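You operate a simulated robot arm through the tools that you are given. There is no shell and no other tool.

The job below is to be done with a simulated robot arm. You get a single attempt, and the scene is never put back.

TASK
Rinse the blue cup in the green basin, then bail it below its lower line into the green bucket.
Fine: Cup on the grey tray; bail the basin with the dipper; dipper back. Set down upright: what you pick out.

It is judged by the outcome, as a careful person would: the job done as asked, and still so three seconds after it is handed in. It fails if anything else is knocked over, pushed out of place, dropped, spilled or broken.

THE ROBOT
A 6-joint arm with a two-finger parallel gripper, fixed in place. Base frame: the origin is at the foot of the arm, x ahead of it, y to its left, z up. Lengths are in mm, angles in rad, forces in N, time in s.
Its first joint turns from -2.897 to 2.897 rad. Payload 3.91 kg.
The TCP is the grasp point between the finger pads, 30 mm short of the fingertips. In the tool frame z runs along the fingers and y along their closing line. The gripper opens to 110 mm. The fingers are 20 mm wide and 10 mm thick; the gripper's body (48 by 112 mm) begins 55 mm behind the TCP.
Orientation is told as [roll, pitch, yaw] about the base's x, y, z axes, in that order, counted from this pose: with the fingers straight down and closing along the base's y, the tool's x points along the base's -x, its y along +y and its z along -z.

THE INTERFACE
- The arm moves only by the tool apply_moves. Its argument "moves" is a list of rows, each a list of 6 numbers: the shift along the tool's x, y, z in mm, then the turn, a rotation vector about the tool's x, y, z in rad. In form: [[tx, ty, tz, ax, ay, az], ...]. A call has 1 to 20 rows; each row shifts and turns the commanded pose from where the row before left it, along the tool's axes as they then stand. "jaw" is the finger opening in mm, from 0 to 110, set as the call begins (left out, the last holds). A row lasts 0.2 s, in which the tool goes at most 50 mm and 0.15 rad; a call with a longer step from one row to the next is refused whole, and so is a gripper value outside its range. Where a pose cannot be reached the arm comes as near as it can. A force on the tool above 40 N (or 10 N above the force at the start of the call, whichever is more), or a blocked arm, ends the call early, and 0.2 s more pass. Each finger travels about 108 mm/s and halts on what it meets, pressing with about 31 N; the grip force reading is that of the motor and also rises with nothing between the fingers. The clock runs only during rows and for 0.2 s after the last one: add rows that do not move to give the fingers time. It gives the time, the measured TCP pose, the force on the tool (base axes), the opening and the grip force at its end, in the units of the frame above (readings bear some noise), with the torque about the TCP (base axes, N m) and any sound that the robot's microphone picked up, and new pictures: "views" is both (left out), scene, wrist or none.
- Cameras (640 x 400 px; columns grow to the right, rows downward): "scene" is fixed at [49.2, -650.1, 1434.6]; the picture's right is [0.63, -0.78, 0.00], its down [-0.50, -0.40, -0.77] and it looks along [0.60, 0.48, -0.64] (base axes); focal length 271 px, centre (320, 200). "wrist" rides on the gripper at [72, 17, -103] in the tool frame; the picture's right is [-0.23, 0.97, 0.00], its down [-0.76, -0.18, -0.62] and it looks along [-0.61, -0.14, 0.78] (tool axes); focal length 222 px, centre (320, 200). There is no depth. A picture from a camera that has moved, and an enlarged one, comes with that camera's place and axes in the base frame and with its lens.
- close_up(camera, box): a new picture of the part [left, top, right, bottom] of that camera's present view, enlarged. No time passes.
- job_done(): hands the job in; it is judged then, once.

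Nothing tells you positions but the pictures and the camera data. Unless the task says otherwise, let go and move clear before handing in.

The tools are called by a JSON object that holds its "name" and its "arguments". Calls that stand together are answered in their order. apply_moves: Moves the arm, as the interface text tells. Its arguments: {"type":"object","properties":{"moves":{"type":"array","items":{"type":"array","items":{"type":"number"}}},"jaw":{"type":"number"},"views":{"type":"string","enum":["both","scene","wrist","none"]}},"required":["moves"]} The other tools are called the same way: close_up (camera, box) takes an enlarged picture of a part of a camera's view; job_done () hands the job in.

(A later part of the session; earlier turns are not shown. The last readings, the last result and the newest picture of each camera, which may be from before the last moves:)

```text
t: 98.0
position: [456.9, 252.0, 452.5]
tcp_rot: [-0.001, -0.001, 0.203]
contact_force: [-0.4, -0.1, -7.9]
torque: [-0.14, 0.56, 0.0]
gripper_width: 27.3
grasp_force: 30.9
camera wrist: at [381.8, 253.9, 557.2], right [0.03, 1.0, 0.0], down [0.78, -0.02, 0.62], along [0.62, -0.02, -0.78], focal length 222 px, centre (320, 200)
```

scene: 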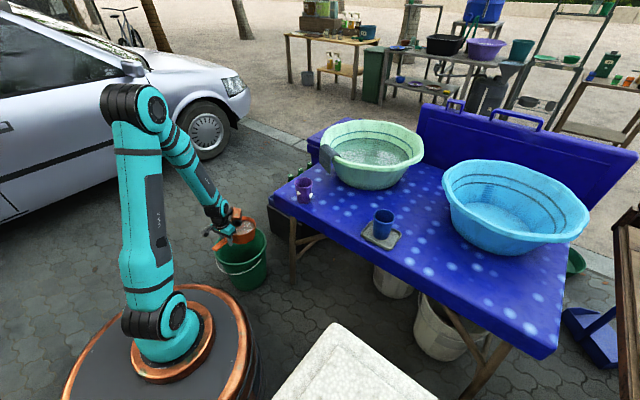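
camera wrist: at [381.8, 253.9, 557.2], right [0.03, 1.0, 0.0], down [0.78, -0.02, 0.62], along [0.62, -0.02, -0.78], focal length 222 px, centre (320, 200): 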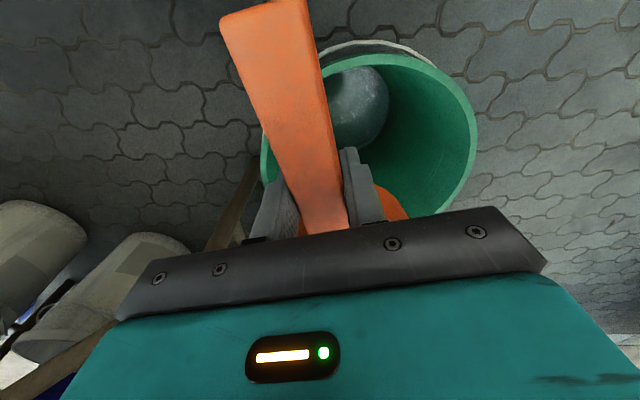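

In position over the bucket with the load intact. Pouring now.

{"name": "apply_moves", "arguments": {"moves": [[0, 0, 0, 0.1, 0, 0], [0, 0, 0, 0.1, 0, 0], [0, 0, 0, 0.08, 0, 0], [0, 0, 0, 0.08, 0, 0], [0, 0, 0, 0.08, 0, 0], [0, 0, 0, 0.08, 0, 0], [0, 0, 0, 0.08, 0, 0], [0, 0, 0, 0.08, 0, 0], [0, 0, 0, 0.1, 0, 0], [0, 0, 0, 0.1, 0, 0], [0, 0, 0, 0.1, 0, 0], [0, 0, 0, 0.1, 0, 0], [0, 0, 0, 0.1, 0, 0], [0, 0, 0, 0.12, 0, 0], [0, 0, 0, 0.14, 0, 0], [0, 0, 0, 0.14, 0, 0], [0, 0, 0, 0.12, 0, 0], [0, 0, 0, 0, 0, 0], [0, 0, 0, 0, 0, 0], [0, 0, 0, 0, 0, 0]]}}

{"name": "close_up", "arguments": {"camera": "scene", "box": [180, 160, 320, 300]}}

{"name": "apply_moves", "arguments": {"moves": [[0, 0, 0, -0.15, 0, 0], [0, 0, 0, -0.15, 0, 0], [0, 0, 0, -0.15, 0, 0], [0, 0, 0, -0.15, 0, 0], [0, 0, 0, -0.15, 0, 0], [0, 0, 0, -0.15, 0, 0], [0, 0, 0, -0.15, 0, 0], [0, 0, 0, -0.15, 0, 0], [0, 0, 0, -0.15, 0, 0], [0, 0, 0, -0.15, 0, 0], [0, 0, 0, -0.15, 0, 0], [0, 0, 0, -0.05, 0, 0], [0, 0, 0, 0, 0, 0], [0, 0, 0, 0, 0, 0], [0, 0, 0, 0, 0, 0]]}}

{"name": "close_up", "arguments": {"camera": "scene", "box": [180, 160, 320, 300]}}

```text
t: 102.2
position: [454.6, 252.2, 454.1]
tcp_rot: [-1.702, -0.003, 0.202]
contact_force: [1.1, -0.2, -0.8]
torque: [0.02, 0.09, 0.0]
gripper_width: 27.2
grasp_force: 30.9
camera wrist: at [363.8, 335.0, 423.2], right [0.25, -0.08, -0.97], down [0.62, 0.78, 0.1], along [0.75, -0.62, 0.24], focal length 222 px, centre (320, 200)
```

scene: 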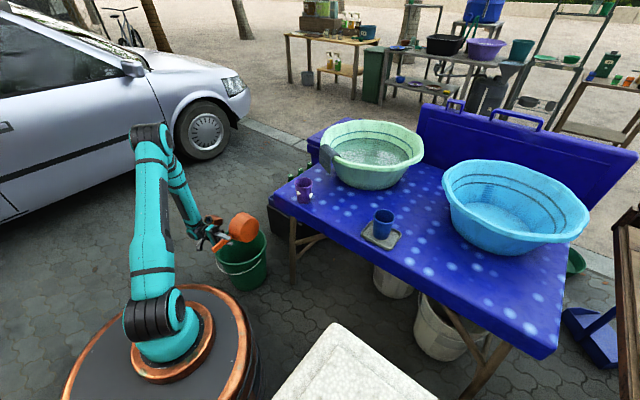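
wrist: 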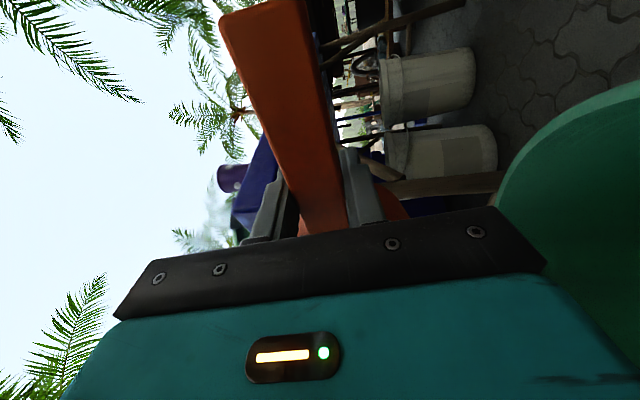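

```text
2.86 times, centred on (250, 230) of scene
camera zoom: at [49.2, -650.1, 1434.6], right [0.63, -0.78, 0.0], down [-0.5, -0.4, -0.77], along [0.6, 0.48, -0.64], focal length 773 px, centre (520, 114)
```

zoom: 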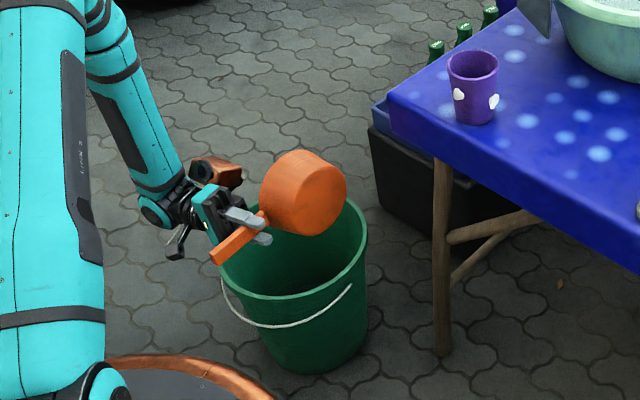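

```text
t: 105.4
position: [455.6, 251.6, 454.1]
tcp_rot: [-0.003, -0.003, 0.201]
contact_force: [0.2, 0.1, -1.3]
torque: [-0.04, 0.13, 0.02]
gripper_width: 27.0
grasp_force: 31.0
camera wrist: at [380.6, 253.7, 557.2], right [0.03, 1.0, 0.0], down [0.78, -0.02, 0.62], along [0.62, -0.02, -0.78], focal length 222 px, centre (320, 200)
```

scene: 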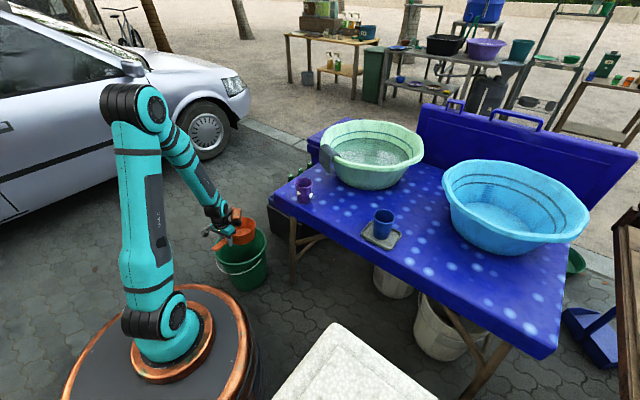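
wrist: 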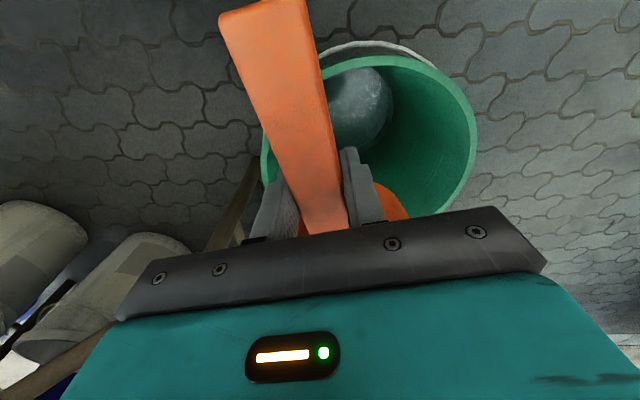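

```text
2.86 times, centred on (250, 230) of scene
camera zoom: at [49.2, -650.1, 1434.6], right [0.63, -0.78, 0.0], down [-0.5, -0.4, -0.77], along [0.6, 0.48, -0.64], focal length 773 px, centre (520, 114)
```

zoom: 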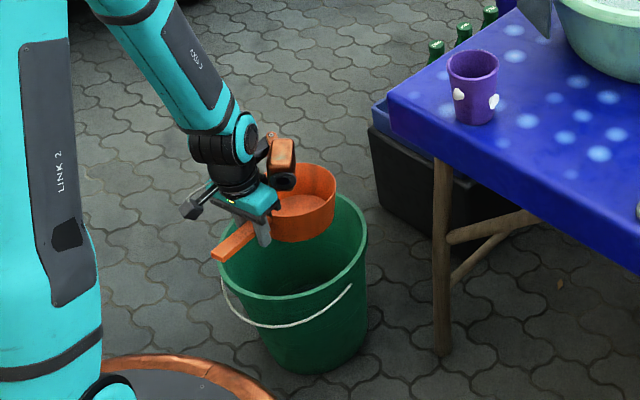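

The second load is in the bucket with no spills. I'll go back for a third scoop to get clearly below the line.

{"name": "apply_moves", "arguments": {"moves": [[0, 0, -46, 0, 0, 0], [0, 0, -46, 0, 0, 0], [0, 0, -46, 0, 0, 0], [0, 0, -46, 0, 0, 0], [0, 0, -46, 0, 0, 0], [0, 0, -46, 0, 0, 0], [0, 0, -46, 0, 0, 0], [0, 0, -46, 0, 0, 0], [0, 0, -46, 0, 0, 0], [0, 0, -46, 0, 0, 0], [0, 0, -46, 0, 0, 0], [0, 0, 0, 0, 0, 0]], "views": "none"}}

{"name": "apply_moves", "arguments": {"moves": [[-27.7, -34.3, 0, 0, 0, 0], [-27.7, -34.3, 0, 0, 0, 0], [-27.7, -34.3, 0, 0, 0, 0], [-27.7, -34.3, 0, 0, 0, 0], [-27.7, -34.3, 0, 0, 0, 0], [-27.7, -34.3, 0, 0, 0, 0], [-27.7, -34.3, 0, 0, 0, 0], [-27.7, -34.3, 0, 0, 0, 0], [-27.7, -34.3, 0, 0, 0, 0], [-27.7, -34.3, 0, 0, 0, 0], [-27.7, -34.3, 0, 0, 0, 0], [-27.7, -34.3, 0, 0, 0, 0], [-27.7, -34.3, 0, 0, 0, 0], [-27.7, -34.3, 0, 0, 0, 0], [-27.7, -34.3, 0, 0, 0, 0], [0, 0, 0, 0, 0, 0]]}}

```text
t: 108.0
position: [456.9, 250.4, 961.1]
tcp_rot: [-0.002, -0.003, 0.203]
contact_force: [-0.1, -0.8, -1.1]
torque: [-0.03, 0.09, -0.02]
gripper_width: 27.0
grasp_force: 30.7
```

```text
t: 111.4
position: [965.8, -167.3, 958.9]
tcp_rot: [-0.003, 0.0, 0.202]
contact_force: [0.0, -0.1, -1.2]
torque: [-0.01, 0.06, -0.01]
gripper_width: 27.5
grasp_force: 31.1
camera wrist: at [890.6, -165.7, 1063.6], right [0.03, 1.0, 0.0], down [0.78, -0.02, 0.62], along [0.62, -0.02, -0.78], focal length 222 px, centre (320, 200)
```

scene: 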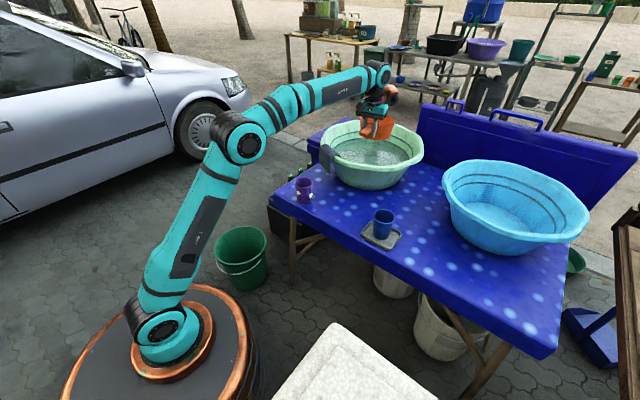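
wrist: 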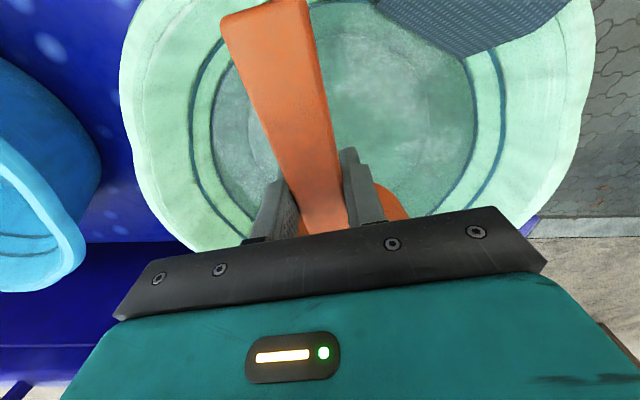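

Over the basin again, I'll start the third scoop slightly deeper as the level has dropped.

{"name": "apply_moves", "arguments": {"moves": [[0, 0, 38, 0, 0, 0], [0, 0, 38, 0, 0, 0], [0, 0, 38, 0, 0, 0], [0, 0, 0, -0.15, 0, 0], [0, 0, 0, -0.15, 0, 0], [0, 0, 0, -0.15, 0, 0], [0, -6.1, 12.6, 0, 0, 0], [0, -6.1, 12.6, 0, 0, 0], [0, -6.1, 12.6, 0, 0, 0], [0, -5.7, 11.7, 0, 0, 0], [0, 0, 0, 0, 0, 0], [0, 0, 0, 0, 0, 0]]}}

{"name": "close_up", "arguments": {"camera": "scene", "box": [320, 90, 430, 190]}}

```text
t: 114.0
position: [964.4, -167.8, 792.3]
tcp_rot: [0.446, -0.002, 0.202]
contact_force: [-5.7, 1.6, 8.7]
torque: [-0.08, -1.08, 0.2]
gripper_width: 27.8
grasp_force: 30.4
camera wrist: at [899.6, -211.7, 893.2], right [0.05, 0.91, 0.42], down [0.83, -0.27, 0.49], along [0.55, 0.33, -0.77], focal length 222 px, centre (320, 200)
```

scene: 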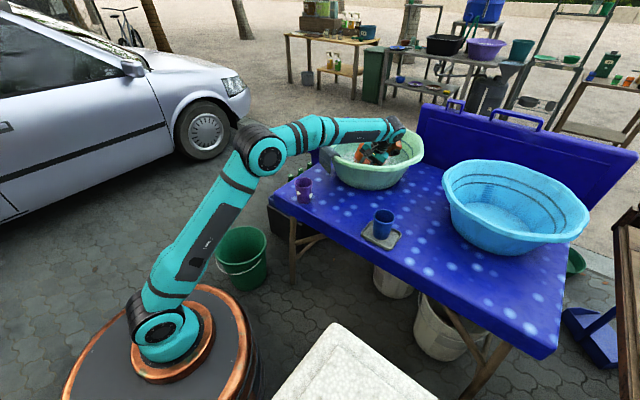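
wrist: 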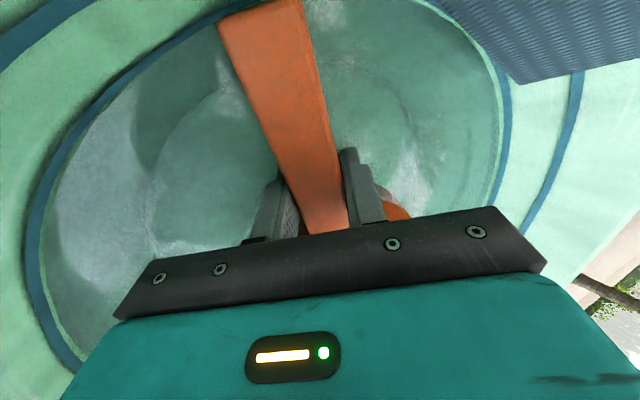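

```text
4.00 times, centred on (375, 140) of scene
camera zoom: at [49.2, -650.1, 1434.6], right [0.63, -0.78, 0.0], down [-0.5, -0.4, -0.77], along [0.6, 0.48, -0.64], focal length 1082 px, centre (100, 440)
```

zoom: 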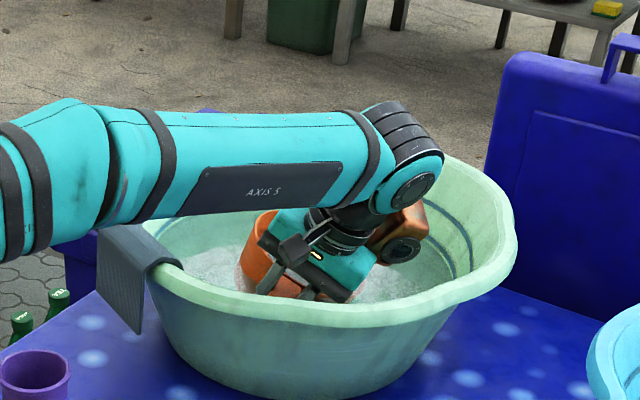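

The bowl has touched the basin floor. I'll ease up a few millimetres and check that the grip hasn't shifted.

{"name": "apply_moves", "arguments": {"moves": [[0, 1.74, -3.6, 0, 0, 0], [0, 1.3, -2.7, 0, 0, 0], [0, 0, 0, 0, 0, 0]]}}

{"name": "close_up", "arguments": {"camera": "wrist", "box": [160, 0, 480, 200]}}

```text
t: 114.8
position: [965.3, -169.4, 798.5]
tcp_rot: [0.447, 0.001, 0.203]
contact_force: [-0.1, -0.4, -7.8]
torque: [-0.22, 0.55, 0.0]
gripper_width: 27.2
grasp_force: 31.1
camera wrist: at [899.9, -212.8, 898.8], right [0.05, 0.91, 0.42], down [0.83, -0.27, 0.49], along [0.55, 0.33, -0.77], focal length 222 px, centre (320, 200)
```

scene: 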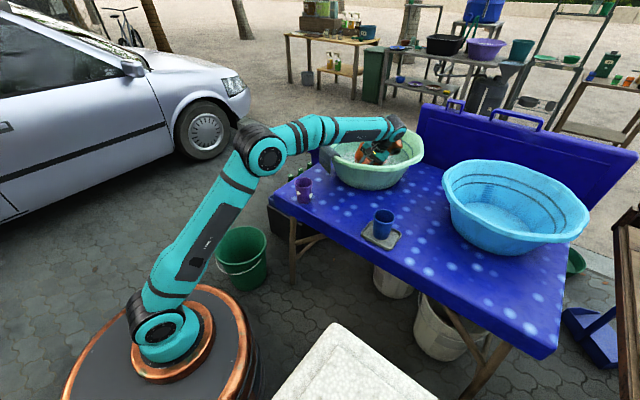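
wrist: 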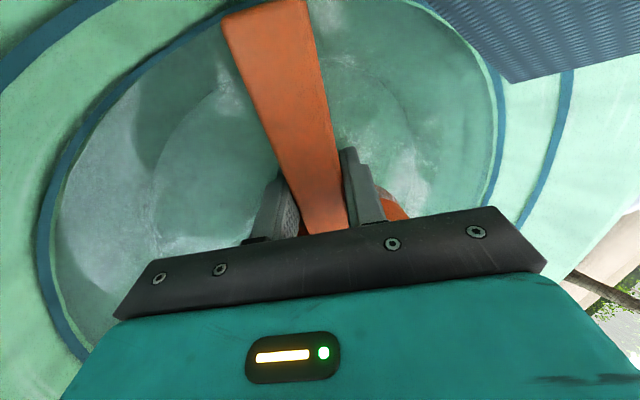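

```text
2.00 times, centred on (320, 100) of wrist
camera zoom: at [899.9, -212.8, 898.8], right [0.05, 0.91, 0.42], down [0.83, -0.27, 0.49], along [0.55, 0.33, -0.77], focal length 444 px, centre (320, 400)
```

zoom: 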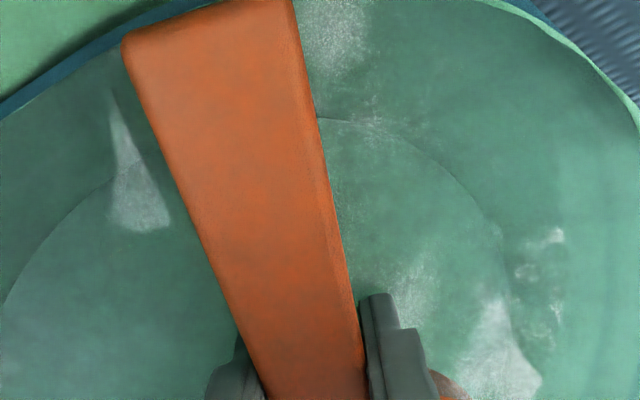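

The grip is fine, and the waterline is now visibly below the lower line. I'll lift this scoop, level it and pause for drips.

{"name": "apply_moves", "arguments": {"moves": [[0, 4.35, -9, 0, 0, 0], [0, 4.35, -9, 0, 0, 0], [0, 4.35, -9, 0, 0, 0], [0, 4.35, -9, 0, 0, 0], [0, 0, 0, 0.1, 0, 0], [0, 0, 0, 0.1, 0, 0], [0, 0, 0, 0.1, 0, 0], [0, 0, 0, 0.1, 0, 0], [0, 0, 0, 0.05, 0, 0], [0, 0, -10, 0, 0, 0], [0, 0, -18, 0, 0, 0], [0, 0, -26, 0, 0, 0], [0, 0, -30, 0, 0, 0], [0, 0, -24, 0, 0, 0], [0, 0, -14, 0, 0, 0], [0, 0, -6, 0, 0, 0], [0, 0, 0, 0, 0, 0], [0, 0, 0, 0, 0, 0], [0, 0, 0, 0, 0, 0], [0, 0, 0, 0, 0, 0]]}}

{"name": "apply_moves", "arguments": {"moves": [[0, 0, 0, 0, 0, 0], [0, 0, 0, 0, 0, 0], [0, 0, 0, 0, 0, 0], [0, 0, 0, 0, 0, 0], [0, 0, 0, 0, 0, 0]], "views": "none"}}

{"name": "close_up", "arguments": {"camera": "scene", "box": [320, 60, 430, 180]}}

{"name": "close_up", "arguments": {"camera": "scene", "box": [340, 120, 420, 170]}}

```text
t: 119.0
position: [964.4, -169.7, 966.5]
tcp_rot: [-0.004, 0.0, 0.202]
contact_force: [0.1, 0.9, -5.8]
torque: [-0.13, 0.46, 0.0]
gripper_width: 27.2
grasp_force: 31.2
camera wrist: at [888.6, -168.3, 1069.9], right [0.03, 1.0, 0.0], down [0.78, -0.02, 0.62], along [0.62, -0.02, -0.78], focal length 222 px, centre (320, 200)
```

scene: 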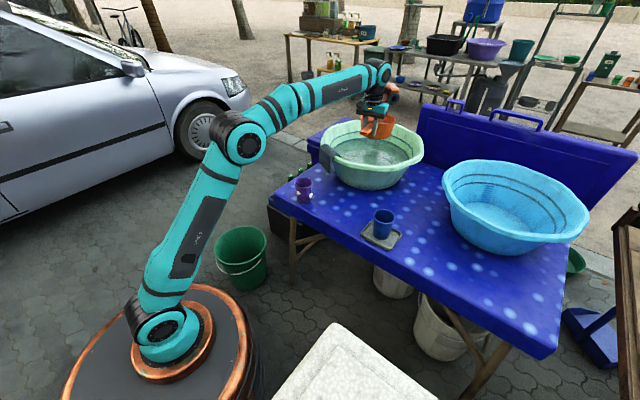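
wrist: 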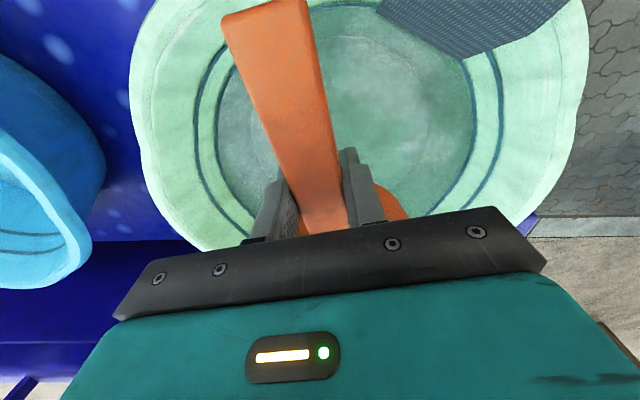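

```text
t: 120.2
position: [963.2, -171.4, 966.8]
tcp_rot: [-0.004, 0.0, 0.203]
contact_force: [-0.1, 0.5, -6.0]
torque: [-0.07, 0.43, 0.0]
gripper_width: 27.2
grasp_force: 31.2
```

```text
3.33 times, centred on (375, 120) of scene
camera zoom: at [49.2, -650.1, 1434.6], right [0.63, -0.78, 0.0], down [-0.5, -0.4, -0.77], along [0.6, 0.48, -0.64], focal length 902 px, centre (137, 467)
```

zoom: 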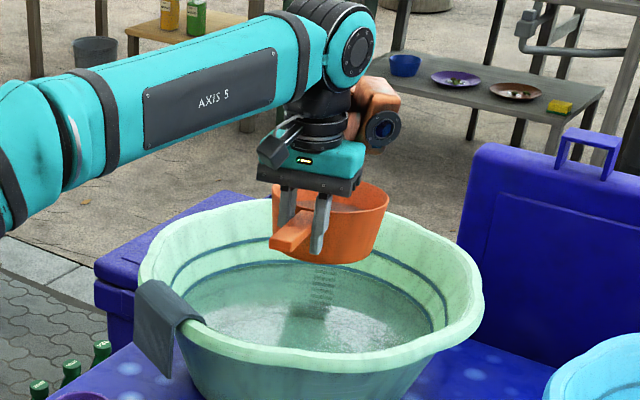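

```text
8.00 times, centred on (380, 145) of scene
camera zoom: at [49.2, -650.1, 1434.6], right [0.63, -0.78, 0.0], down [-0.5, -0.4, -0.77], along [0.6, 0.48, -0.64], focal length 2165 px, centre (-160, 640)
```

zoom: 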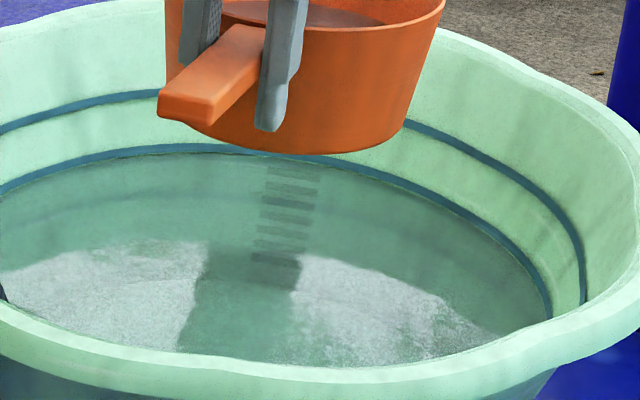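

The level is now at or just under the line. I'll take this third load to the bucket and then reassess.

{"name": "apply_moves", "arguments": {"moves": [[5, 6.2, 0, 0, 0, 0], [10, 12.5, 0, 0, 0, 0], [15, 18.7, 0, 0, 0, 0], [20, 25, 0, 0, 0, 0], [25, 31.2, 0, 0, 0, 0], [27.5, 34.3, 0, 0, 0, 0], [27.5, 34.3, 0, 0, 0, 0], [27.5, 34.3, 0, 0, 0, 0], [27.5, 34.3, 0, 0, 0, 0], [27.5, 34.3, 0, 0, 0, 0], [27.5, 34.3, 0, 0, 0, 0], [27.5, 34.3, 0, 0, 0, 0], [27.5, 34.3, 0, 0, 0, 0], [27.5, 34.3, 0, 0, 0, 0], [27.5, 34.3, 0, 0, 0, 0], [23.8, 29.6, 0, 0, 0, 0], [17.5, 21.8, 0, 0, 0, 0], [13.1, 16.4, 0, 0, 0, 0], [8.8, 10.9, 0, 0, 0, 0], [0, 0, 0, 0, 0, 0]]}}

{"name": "close_up", "arguments": {"camera": "scene", "box": [340, 120, 420, 170]}}

{"name": "apply_moves", "arguments": {"moves": [[0, 0, 8, 0, 0, 0], [0, 0, 16, 0, 0, 0], [0, 0, 26, 0, 0, 0], [0, 0, 38, 0, 0, 0], [0, 0, 44, 0, 0, 0], [0, 0, 44, 0, 0, 0], [0, 0, 44, 0, 0, 0], [0, 0, 44, 0, 0, 0], [0, 0, 44, 0, 0, 0], [0, 0, 44, 0, 0, 0], [0, 0, 44, 0, 0, 0], [0, 0, 44, 0, 0, 0], [0, 0, 36, 0, 0, 0], [0, 0, 22, 0, 0, 0], [0, 0, 10, 0, 0, 0], [0, 0, 5, 0, 0, 0], [0, 0, 0, 0, 0, 0]]}}

```text
t: 124.4
position: [457.7, 253.6, 964.7]
tcp_rot: [-0.004, -0.003, 0.203]
contact_force: [0.1, 0.0, -5.1]
torque: [-0.11, 0.42, 0.03]
gripper_width: 27.4
grasp_force: 30.8
camera wrist: at [382.4, 255.4, 1068.0], right [0.03, 1.0, 0.0], down [0.78, -0.02, 0.62], along [0.62, -0.02, -0.78], focal length 222 px, centre (320, 200)
```

scene: 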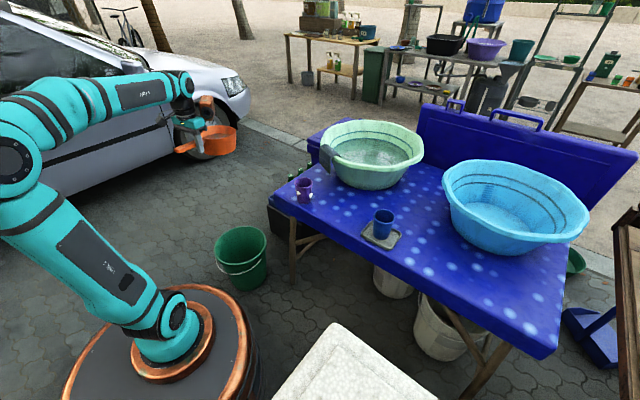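
wrist: 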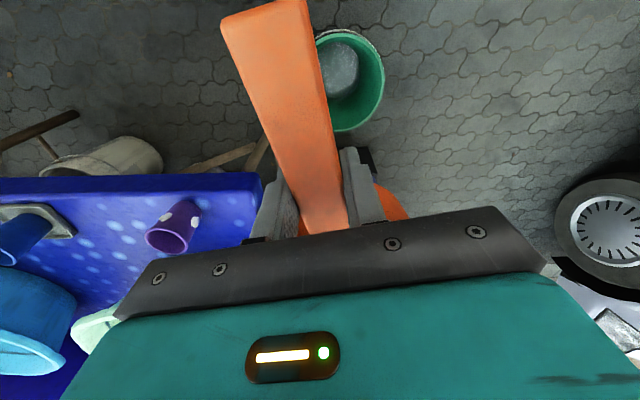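

```text
8.00 times, centred on (380, 145) of scene
camera zoom: at [49.2, -650.1, 1434.6], right [0.63, -0.78, 0.0], down [-0.5, -0.4, -0.77], along [0.6, 0.48, -0.64], focal length 2165 px, centre (-160, 640)
```

zoom: 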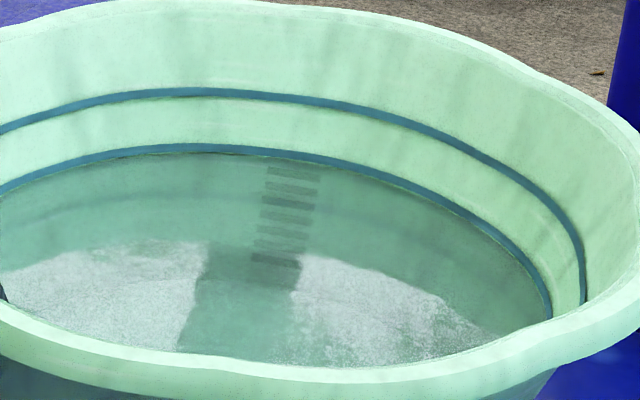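

```text
t: 128.0
position: [456.2, 250.4, 453.3]
tcp_rot: [-0.005, -0.002, 0.202]
contact_force: [-0.4, -0.4, -5.0]
torque: [-0.09, 0.44, 0.02]
gripper_width: 27.3
grasp_force: 30.9
camera wrist: at [382.4, 253.0, 556.6], right [0.03, 1.0, 0.0], down [0.78, -0.02, 0.62], along [0.62, -0.02, -0.78], focal length 222 px, centre (320, 200)
```

scene: 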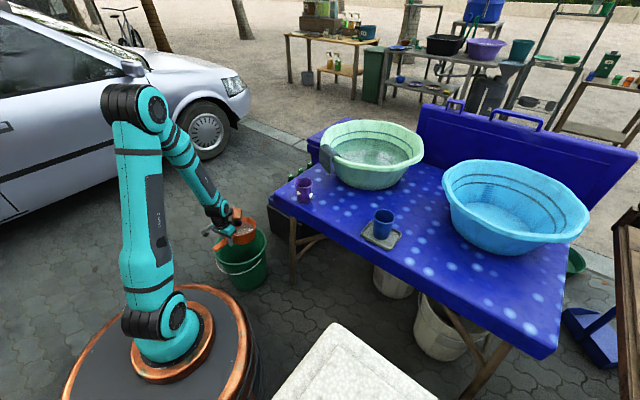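
wrist: 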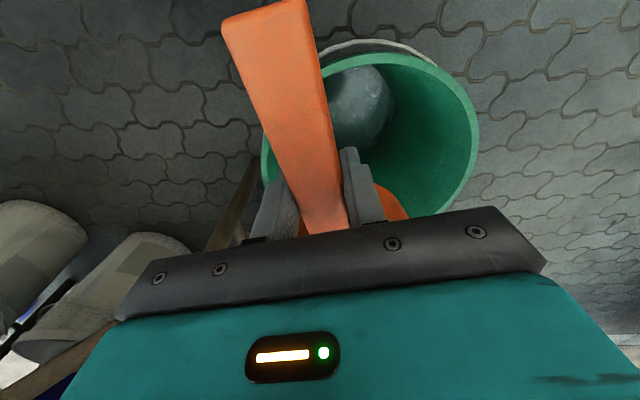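

The lower line is now fully exposed, with the water just under it. I'll pour this load, then take one more scoop for a clear margin.

{"name": "apply_moves", "arguments": {"moves": [[0, 0, 0, 0.1, 0, 0], [0, 0, 0, 0.1, 0, 0], [0, 0, 0, 0.1, 0, 0], [0, 0, 0, 0.08, 0, 0], [0, 0, 0, 0.08, 0, 0], [0, 0, 0, 0.08, 0, 0], [0, 0, 0, 0.08, 0, 0], [0, 0, 0, 0.08, 0, 0], [0, 0, 0, 0.1, 0, 0], [0, 0, 0, 0.1, 0, 0], [0, 0, 0, 0.1, 0, 0], [0, 0, 0, 0.1, 0, 0], [0, 0, 0, 0.1, 0, 0], [0, 0, 0, 0.1, 0, 0], [0, 0, 0, 0.14, 0, 0], [0, 0, 0, 0.14, 0, 0], [0, 0, 0, 0.12, 0, 0], [0, 0, 0, 0, 0, 0], [0, 0, 0, 0, 0, 0], [0, 0, 0, 0, 0, 0]]}}

{"name": "close_up", "arguments": {"camera": "scene", "box": [180, 160, 320, 300]}}

{"name": "apply_moves", "arguments": {"moves": [[0, 0, 0, -0.15, 0, 0], [0, 0, 0, -0.15, 0, 0], [0, 0, 0, -0.15, 0, 0], [0, 0, 0, -0.15, 0, 0], [0, 0, 0, -0.15, 0, 0], [0, 0, 0, -0.15, 0, 0], [0, 0, 0, -0.15, 0, 0], [0, 0, 0, -0.15, 0, 0], [0, 0, 0, -0.15, 0, 0], [0, 0, 0, -0.15, 0, 0], [0, 0, 0, -0.15, 0, 0], [0, 0, 0, -0.05, 0, 0], [0, 0, 0, 0, 0, 0], [0, 0, 0, 0, 0, 0], [0, 0, 0, 0, 0, 0]]}}

```text
t: 132.2
position: [457.3, 251.9, 451.8]
tcp_rot: [-1.704, -0.001, 0.202]
contact_force: [-0.3, 1.2, -1.1]
torque: [0.01, 0.07, -0.05]
gripper_width: 27.3
grasp_force: 31.1
camera wrist: at [366.2, 336.0, 422.4], right [0.25, -0.08, -0.96], down [0.62, 0.78, 0.09], along [0.75, -0.62, 0.24], focal length 222 px, centre (320, 200)
```

scene: 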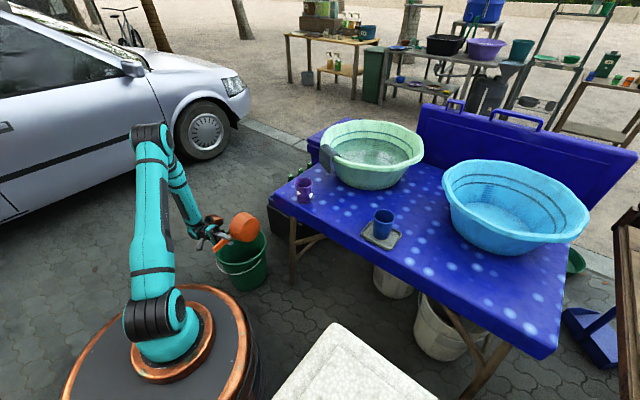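
wrist: 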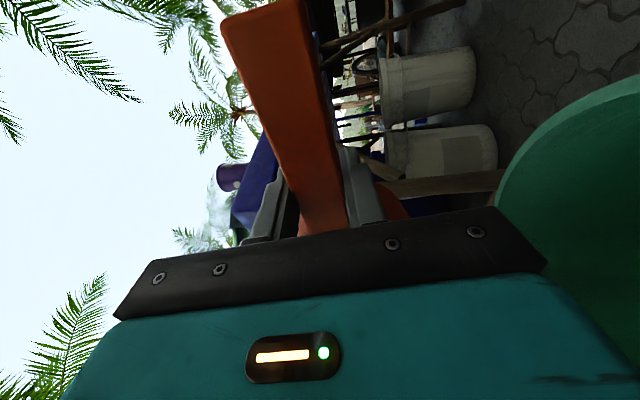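

```text
2.86 times, centred on (250, 230) of scene
camera zoom: at [49.2, -650.1, 1434.6], right [0.63, -0.78, 0.0], down [-0.5, -0.4, -0.77], along [0.6, 0.48, -0.64], focal length 773 px, centre (520, 114)
```

zoom: 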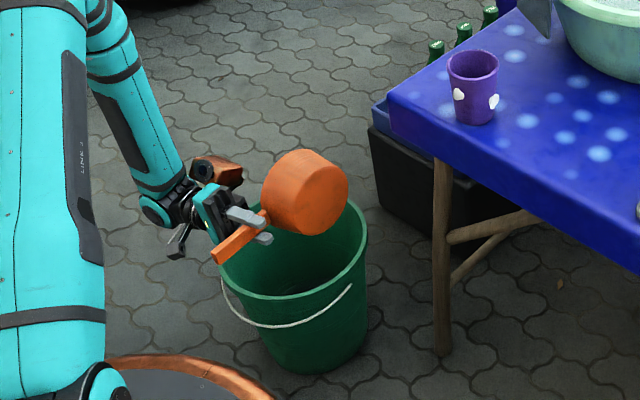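

```text
t: 135.4
position: [457.7, 252.7, 452.2]
tcp_rot: [-0.003, -0.002, 0.2]
contact_force: [-0.1, -0.3, -1.2]
torque: [0.0, 0.14, -0.04]
gripper_width: 27.8
grasp_force: 30.8
camera wrist: at [382.5, 254.4, 555.6], right [0.03, 1.0, 0.0], down [0.78, -0.02, 0.62], along [0.62, -0.02, -0.78], focal length 222 px, centre (320, 200)
```

scene: 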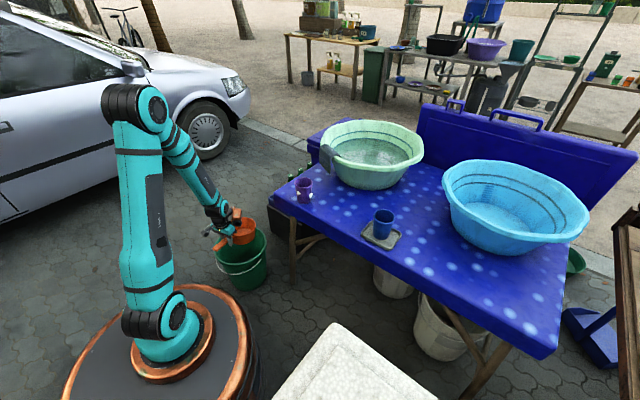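
wrist: 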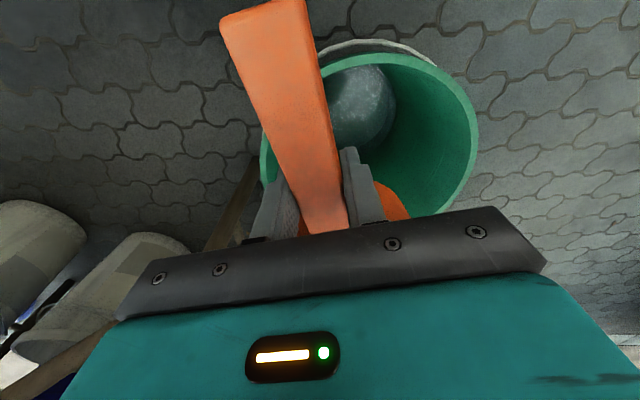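

Poured cleanly. I'm going back for a last scoop, using a bit more roll and staying higher to avoid touching the floor.

{"name": "apply_moves", "arguments": {"moves": [[0, 0, -46, 0, 0, 0], [0, 0, -46, 0, 0, 0], [0, 0, -46, 0, 0, 0], [0, 0, -46, 0, 0, 0], [0, 0, -46, 0, 0, 0], [0, 0, -46, 0, 0, 0], [0, 0, -46, 0, 0, 0], [0, 0, -46, 0, 0, 0], [0, 0, -46, 0, 0, 0], [0, 0, -46, 0, 0, 0], [0, 0, -46, 0, 0, 0], [0, 0, 0, 0, 0, 0]], "views": "none"}}

{"name": "apply_moves", "arguments": {"moves": [[-27.5, -34.3, 0, 0, 0, 0], [-27.5, -34.3, 0, 0, 0, 0], [-27.5, -34.3, 0, 0, 0, 0], [-27.5, -34.3, 0, 0, 0, 0], [-27.5, -34.3, 0, 0, 0, 0], [-27.5, -34.3, 0, 0, 0, 0], [-27.5, -34.3, 0, 0, 0, 0], [-27.5, -34.3, 0, 0, 0, 0], [-27.5, -34.3, 0, 0, 0, 0], [-27.5, -34.3, 0, 0, 0, 0], [-27.5, -34.3, 0, 0, 0, 0], [-27.5, -34.3, 0, 0, 0, 0], [-27.5, -34.3, 0, 0, 0, 0], [-27.5, -34.3, 0, 0, 0, 0], [-27.5, -34.3, 0, 0, 0, 0], [0, 0, 0, 0, 0, 0]], "views": "none"}}

{"name": "close_up", "arguments": {"camera": "wrist", "box": [120, 0, 600, 260]}}

```text
t: 138.0
position: [454.2, 254.6, 956.6]
tcp_rot: [-0.004, -0.003, 0.203]
contact_force: [0.6, -0.1, -0.5]
torque: [-0.06, 0.1, 0.01]
gripper_width: 27.8
grasp_force: 30.1
```

```text
t: 141.4
position: [963.9, -165.2, 960.5]
tcp_rot: [-0.002, 0.0, 0.204]
contact_force: [-0.1, -0.7, -1.9]
torque: [-0.02, 0.11, 0.03]
gripper_width: 27.2
grasp_force: 30.6
```

```text
1.33 times, centred on (360, 130) of wrist
camera zoom: at [889.1, -162.6, 1064.7], right [0.03, 1.0, 0.0], down [0.78, -0.02, 0.62], along [0.62, -0.02, -0.78], focal length 296 px, centre (267, 293)
```

zoom: 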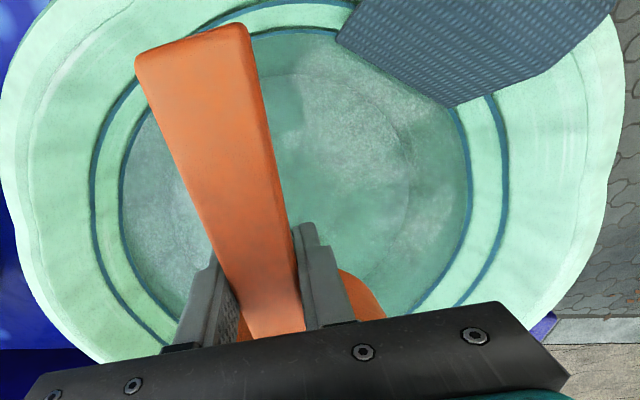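

The lower line now shows clear of the water all round. I'll do the fourth scoop.

{"name": "apply_moves", "arguments": {"moves": [[0, 0, 38, 0, 0, 0], [0, 0, 38, 0, 0, 0], [0, 0, 38, 0, 0, 0], [0, 0, 0, -0.15, 0, 0], [0, 0, 0, -0.15, 0, 0], [0, 0, 0, -0.15, 0, 0], [0, 0, 0, -0.1, 0, 0], [0, -7.7, 12.5, 0, 0, 0], [0, -7.7, 12.5, 0, 0, 0], [0, -7.2, 11.8, 0, 0, 0], [0, 0, 0, 0, 0, 0], [0, 0, 0, 0, 0, 0]]}}

```text
t: 144.0
position: [964.7, -166.5, 803.1]
tcp_rot: [0.545, 0.001, 0.202]
contact_force: [-0.3, -0.7, -6.2]
torque: [-0.24, 0.45, 0.0]
gripper_width: 27.5
grasp_force: 30.9
camera wrist: at [900.6, -220.2, 901.4], right [0.06, 0.86, 0.51], down [0.84, -0.31, 0.44], along [0.54, 0.4, -0.74], focal length 222 px, centre (320, 200)
```

scene: 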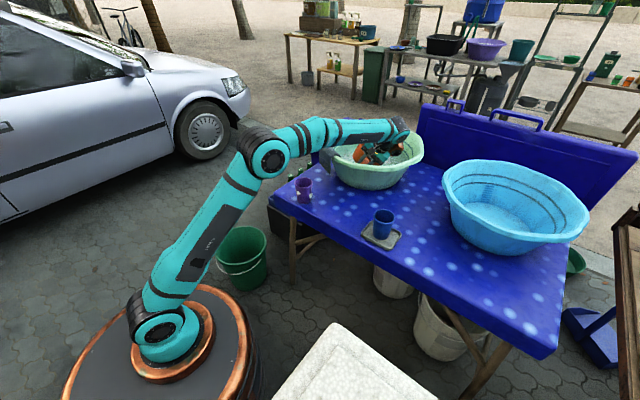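
wrist: 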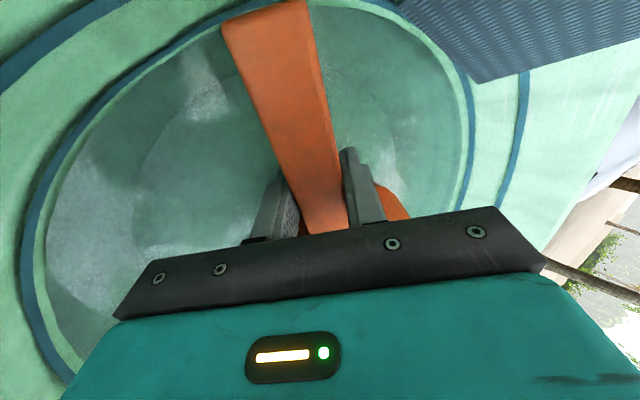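

About 0.45 L has been taken and the water is visibly well below the line. I'll lift, level and pause for drips.

{"name": "apply_moves", "arguments": {"moves": [[0, 5.2, -8.5, 0, 0, 0], [0, 5.2, -8.5, 0, 0, 0], [0, 5.2, -8.5, 0, 0, 0], [0, 5.2, -8.5, 0, 0, 0], [0, 0, 0, 0.12, 0, 0], [0, 0, 0, 0.12, 0, 0], [0, 0, 0, 0.12, 0, 0], [0, 0, 0, 0.1, 0, 0], [0, 0, 0, 0.09, 0, 0], [0, 0, -10, 0, 0, 0], [0, 0, -18, 0, 0, 0], [0, 0, -26, 0, 0, 0], [0, 0, -30, 0, 0, 0], [0, 0, -20, 0, 0, 0], [0, 0, -10, 0, 0, 0], [0, 0, -4, 0, 0, 0], [0, 0, 0, 0, 0, 0], [0, 0, 0, 0, 0, 0], [0, 0, 0, 0, 0, 0], [0, 0, 0, 0, 0, 0]], "views": "wrist"}}

{"name": "apply_moves", "arguments": {"moves": [[0, 0, 0, 0, 0, 0], [0, 0, 0, 0, 0, 0], [0, 0, 0, 0, 0, 0], [0, 0, 0, 0, 0, 0], [0, 0, 0, 0, 0, 0]], "views": "none"}}

{"name": "close_up", "arguments": {"camera": "scene", "box": [320, 60, 430, 180]}}

```text
t: 148.2
position: [962.4, -168.4, 958.7]
tcp_rot: [-0.003, -0.003, 0.203]
contact_force: [-0.5, 0.5, -3.5]
torque: [-0.06, 0.35, 0.02]
gripper_width: 27.5
grasp_force: 30.9
camera wrist: at [887.8, -167.1, 1063.1], right [0.03, 1.0, 0.0], down [0.78, -0.02, 0.62], along [0.62, -0.02, -0.78], focal length 222 px, centre (320, 200)
```

wrist: 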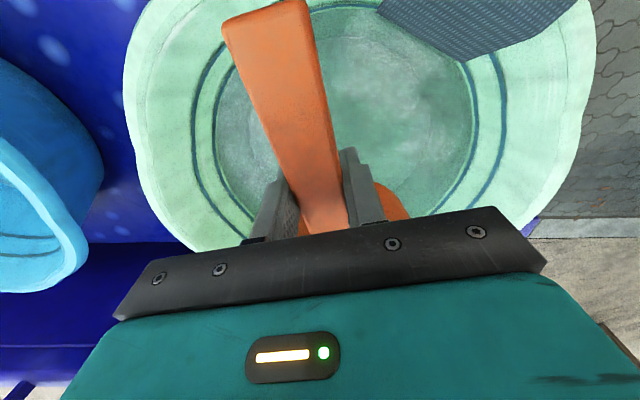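

```text
t: 149.4
position: [962.6, -169.8, 960.3]
tcp_rot: [-0.004, -0.002, 0.203]
contact_force: [-0.2, 0.7, -5.0]
torque: [-0.07, 0.35, 0.04]
gripper_width: 27.7
grasp_force: 30.8
```

```text
3.33 times, centred on (375, 120) of scene
camera zoom: at [49.2, -650.1, 1434.6], right [0.63, -0.78, 0.0], down [-0.5, -0.4, -0.77], along [0.6, 0.48, -0.64], focal length 902 px, centre (137, 467)
```

zoom: 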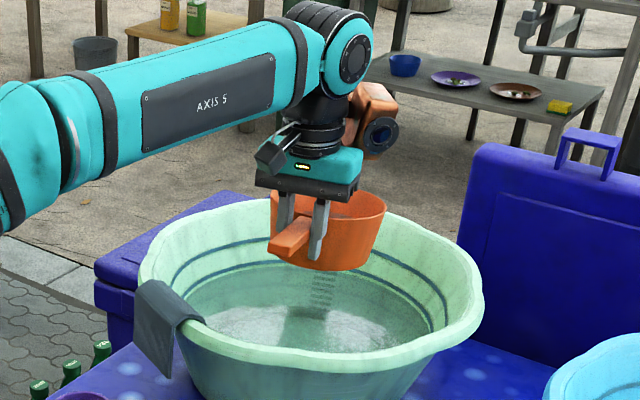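

No drips, and about 0.33 L is aboard. I'll carry it to the bucket the same way.

{"name": "apply_moves", "arguments": {"moves": [[5, 6.2, 0, 0, 0, 0], [10, 12.5, 0, 0, 0, 0], [15, 18.7, 0, 0, 0, 0], [20, 25, 0, 0, 0, 0], [25, 31.2, 0, 0, 0, 0], [27.5, 34.3, 0, 0, 0, 0], [27.5, 34.3, 0, 0, 0, 0], [27.5, 34.3, 0, 0, 0, 0], [27.5, 34.3, 0, 0, 0, 0], [27.5, 34.3, 0, 0, 0, 0], [27.5, 34.3, 0, 0, 0, 0], [27.5, 34.3, 0, 0, 0, 0], [27.5, 34.3, 0, 0, 0, 0], [27.5, 34.3, 0, 0, 0, 0], [27.5, 34.3, 0, 0, 0, 0], [23.8, 29.6, 0, 0, 0, 0], [17.5, 21.8, 0, 0, 0, 0], [13.1, 16.4, 0, 0, 0, 0], [8.8, 10.9, 0, 0, 0, 0], [0, 0, 0, 0, 0, 0]]}}

{"name": "close_up", "arguments": {"camera": "scene", "box": [340, 120, 420, 170]}}

{"name": "apply_moves", "arguments": {"moves": [[0, 0, 8, 0, 0, 0], [0, 0, 16, 0, 0, 0], [0, 0, 26, 0, 0, 0], [0, 0, 36, 0, 0, 0], [0, 0, 44, 0, 0, 0], [0, 0, 44, 0, 0, 0], [0, 0, 44, 0, 0, 0], [0, 0, 44, 0, 0, 0], [0, 0, 44, 0, 0, 0], [0, 0, 44, 0, 0, 0], [0, 0, 44, 0, 0, 0], [0, 0, 44, 0, 0, 0], [0, 0, 34, 0, 0, 0], [0, 0, 22, 0, 0, 0], [0, 0, 10, 0, 0, 0], [0, 0, 4, 0, 0, 0], [0, 0, 0, 0, 0, 0]]}}

```text
t: 153.6
position: [454.8, 256.8, 959.9]
tcp_rot: [-0.004, -0.003, 0.202]
contact_force: [-0.1, 0.2, -4.7]
torque: [-0.06, 0.35, 0.02]
gripper_width: 27.3
grasp_force: 30.8
camera wrist: at [379.6, 257.8, 1062.4], right [0.03, 1.0, 0.0], down [0.78, -0.02, 0.62], along [0.62, -0.02, -0.78], focal length 222 px, centre (320, 200)
```

scene: 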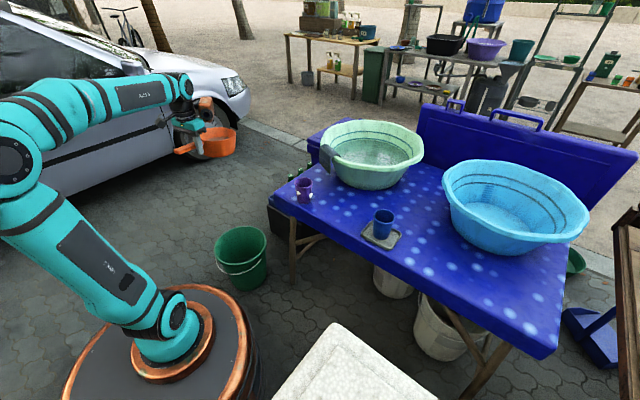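
wrist: 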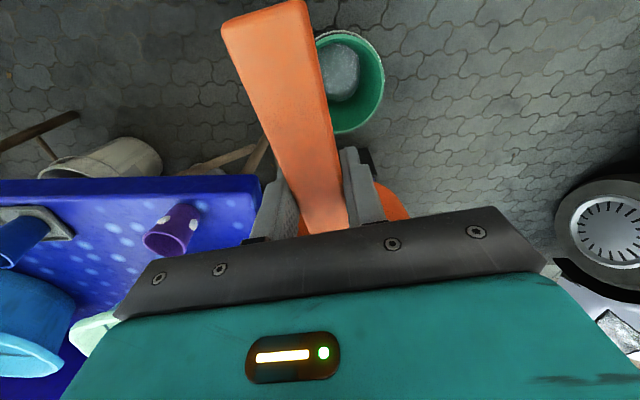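

```text
8.00 times, centred on (380, 145) of scene
camera zoom: at [49.2, -650.1, 1434.6], right [0.63, -0.78, 0.0], down [-0.5, -0.4, -0.77], along [0.6, 0.48, -0.64], focal length 2165 px, centre (-160, 640)
```

zoom: 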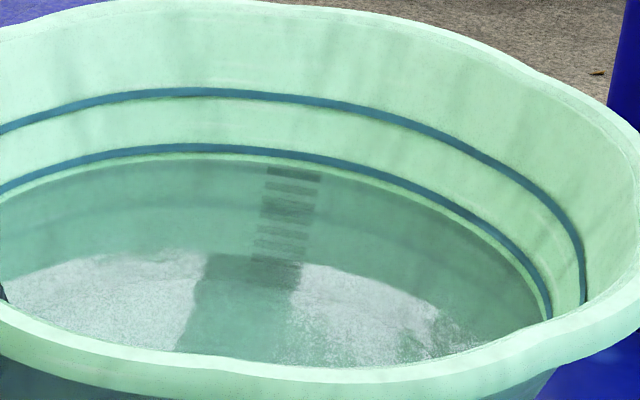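

```text
t: 157.2
position: [457.2, 254.0, 450.9]
tcp_rot: [-0.003, -0.003, 0.202]
contact_force: [-0.1, -0.8, -4.4]
torque: [-0.09, 0.34, -0.01]
gripper_width: 27.4
grasp_force: 30.3
camera wrist: at [381.7, 255.1, 554.1], right [0.03, 1.0, 0.0], down [0.78, -0.02, 0.62], along [0.62, -0.02, -0.78], focal length 222 px, centre (320, 200)
```

scene: 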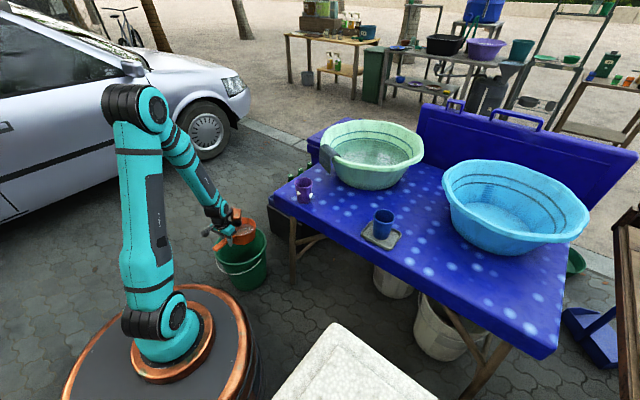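
wrist: 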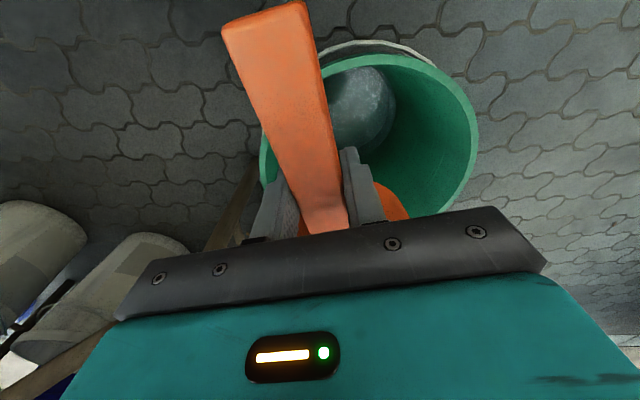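

The basin water is now clearly below the lower line, with a pale band of wall showing beneath it. I'll pour this last load into the bucket and hold to drain.

{"name": "apply_moves", "arguments": {"moves": [[0, 0, 0, 0.1, 0, 0], [0, 0, 0, 0.1, 0, 0], [0, 0, 0, 0.1, 0, 0], [0, 0, 0, 0.1, 0, 0], [0, 0, 0, 0.08, 0, 0], [0, 0, 0, 0.08, 0, 0], [0, 0, 0, 0.08, 0, 0], [0, 0, 0, 0.08, 0, 0], [0, 0, 0, 0.08, 0, 0], [0, 0, 0, 0.1, 0, 0], [0, 0, 0, 0.1, 0, 0], [0, 0, 0, 0.1, 0, 0], [0, 0, 0, 0.1, 0, 0], [0, 0, 0, 0.1, 0, 0], [0, 0, 0, 0.14, 0, 0], [0, 0, 0, 0.14, 0, 0], [0, 0, 0, 0.12, 0, 0], [0, 0, 0, 0, 0, 0], [0, 0, 0, 0, 0, 0], [0, 0, 0, 0, 0, 0]], "views": "none"}}

{"name": "apply_moves", "arguments": {"moves": [[0, 0, 0, 0, 0, 0], [0, 0, 0, 0, 0, 0], [0, 0, 0, 0, 0, 0], [0, 0, 0, 0, 0, 0], [0, 0, 0, 0, 0, 0], [0, 0, 0, 0, 0, 0], [0, 0, 0, 0, 0, 0], [0, 0, 0, 0, 0, 0]], "views": "none"}}

{"name": "close_up", "arguments": {"camera": "scene", "box": [180, 160, 320, 300]}}

{"name": "apply_moves", "arguments": {"moves": [[0, 0, 0, -0.15, 0, 0], [0, 0, 0, -0.15, 0, 0], [0, 0, 0, -0.15, 0, 0], [0, 0, 0, -0.15, 0, 0], [0, 0, 0, -0.15, 0, 0], [0, 0, 0, -0.15, 0, 0], [0, 0, 0, -0.15, 0, 0], [0, 0, 0, -0.15, 0, 0], [0, 0, 0, -0.15, 0, 0], [0, 0, 0, -0.15, 0, 0], [0, 0, 0, -0.15, 0, 0], [0, 0, 0, -0.05, 0, 0], [0, 0, 0, 0, 0, 0], [0, 0, 0, 0, 0, 0], [0, 0, 0, 0, 0, 0]]}}

{"name": "close_up", "arguments": {"camera": "scene", "box": [180, 160, 320, 300]}}

```text
t: 161.4
position: [457.3, 251.6, 450.2]
tcp_rot: [-1.707, -0.002, 0.203]
contact_force: [0.1, 0.2, -1.4]
torque: [0.06, 0.09, 0.0]
gripper_width: 27.1
grasp_force: 31.1
```

```text
t: 163.2
position: [455.6, 252.3, 451.9]
tcp_rot: [-1.704, -0.001, 0.204]
contact_force: [0.6, -0.1, -1.5]
torque: [0.01, 0.14, -0.01]
gripper_width: 27.5
grasp_force: 30.9
```

```text
2.86 times, centred on (250, 230) of scene
camera zoom: at [49.2, -650.1, 1434.6], right [0.63, -0.78, 0.0], down [-0.5, -0.4, -0.77], along [0.6, 0.48, -0.64], focal length 773 px, centre (520, 114)
```

zoom: 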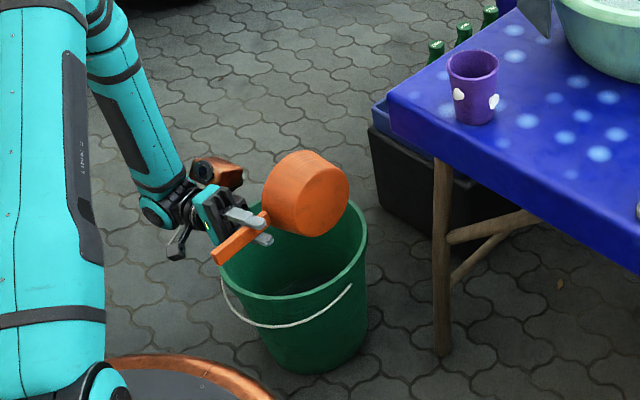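

```text
t: 166.4
position: [456.9, 253.4, 451.7]
tcp_rot: [-0.006, -0.001, 0.202]
contact_force: [0.1, 0.0, -2.0]
torque: [-0.02, 0.12, 0.04]
gripper_width: 27.7
grasp_force: 30.9
camera wrist: at [381.7, 256.0, 554.3], right [0.03, 1.0, 0.0], down [0.78, -0.02, 0.62], along [0.62, -0.02, -0.78], focal length 222 px, centre (320, 200)
```

scene: 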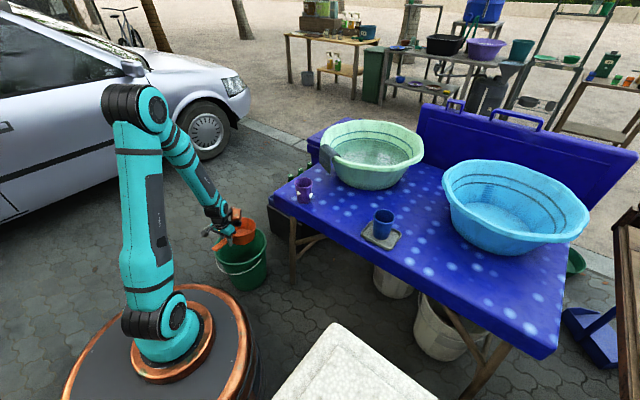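
wrist: 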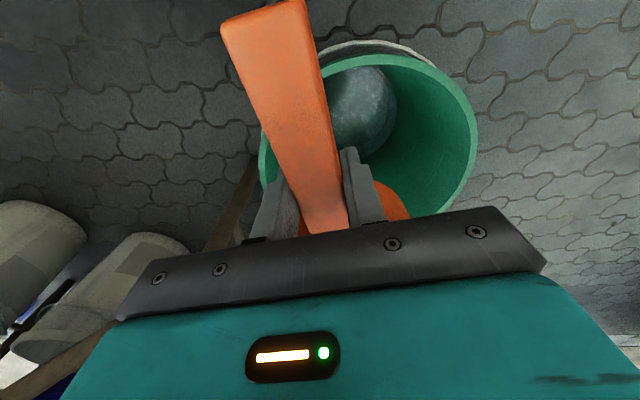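

```text
2.86 times, centred on (250, 230) of scene
camera zoom: at [49.2, -650.1, 1434.6], right [0.63, -0.78, 0.0], down [-0.5, -0.4, -0.77], along [0.6, 0.48, -0.64], focal length 773 px, centre (520, 114)
```

zoom: 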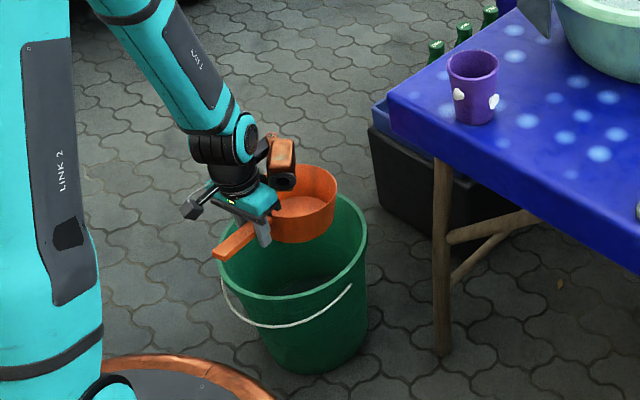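

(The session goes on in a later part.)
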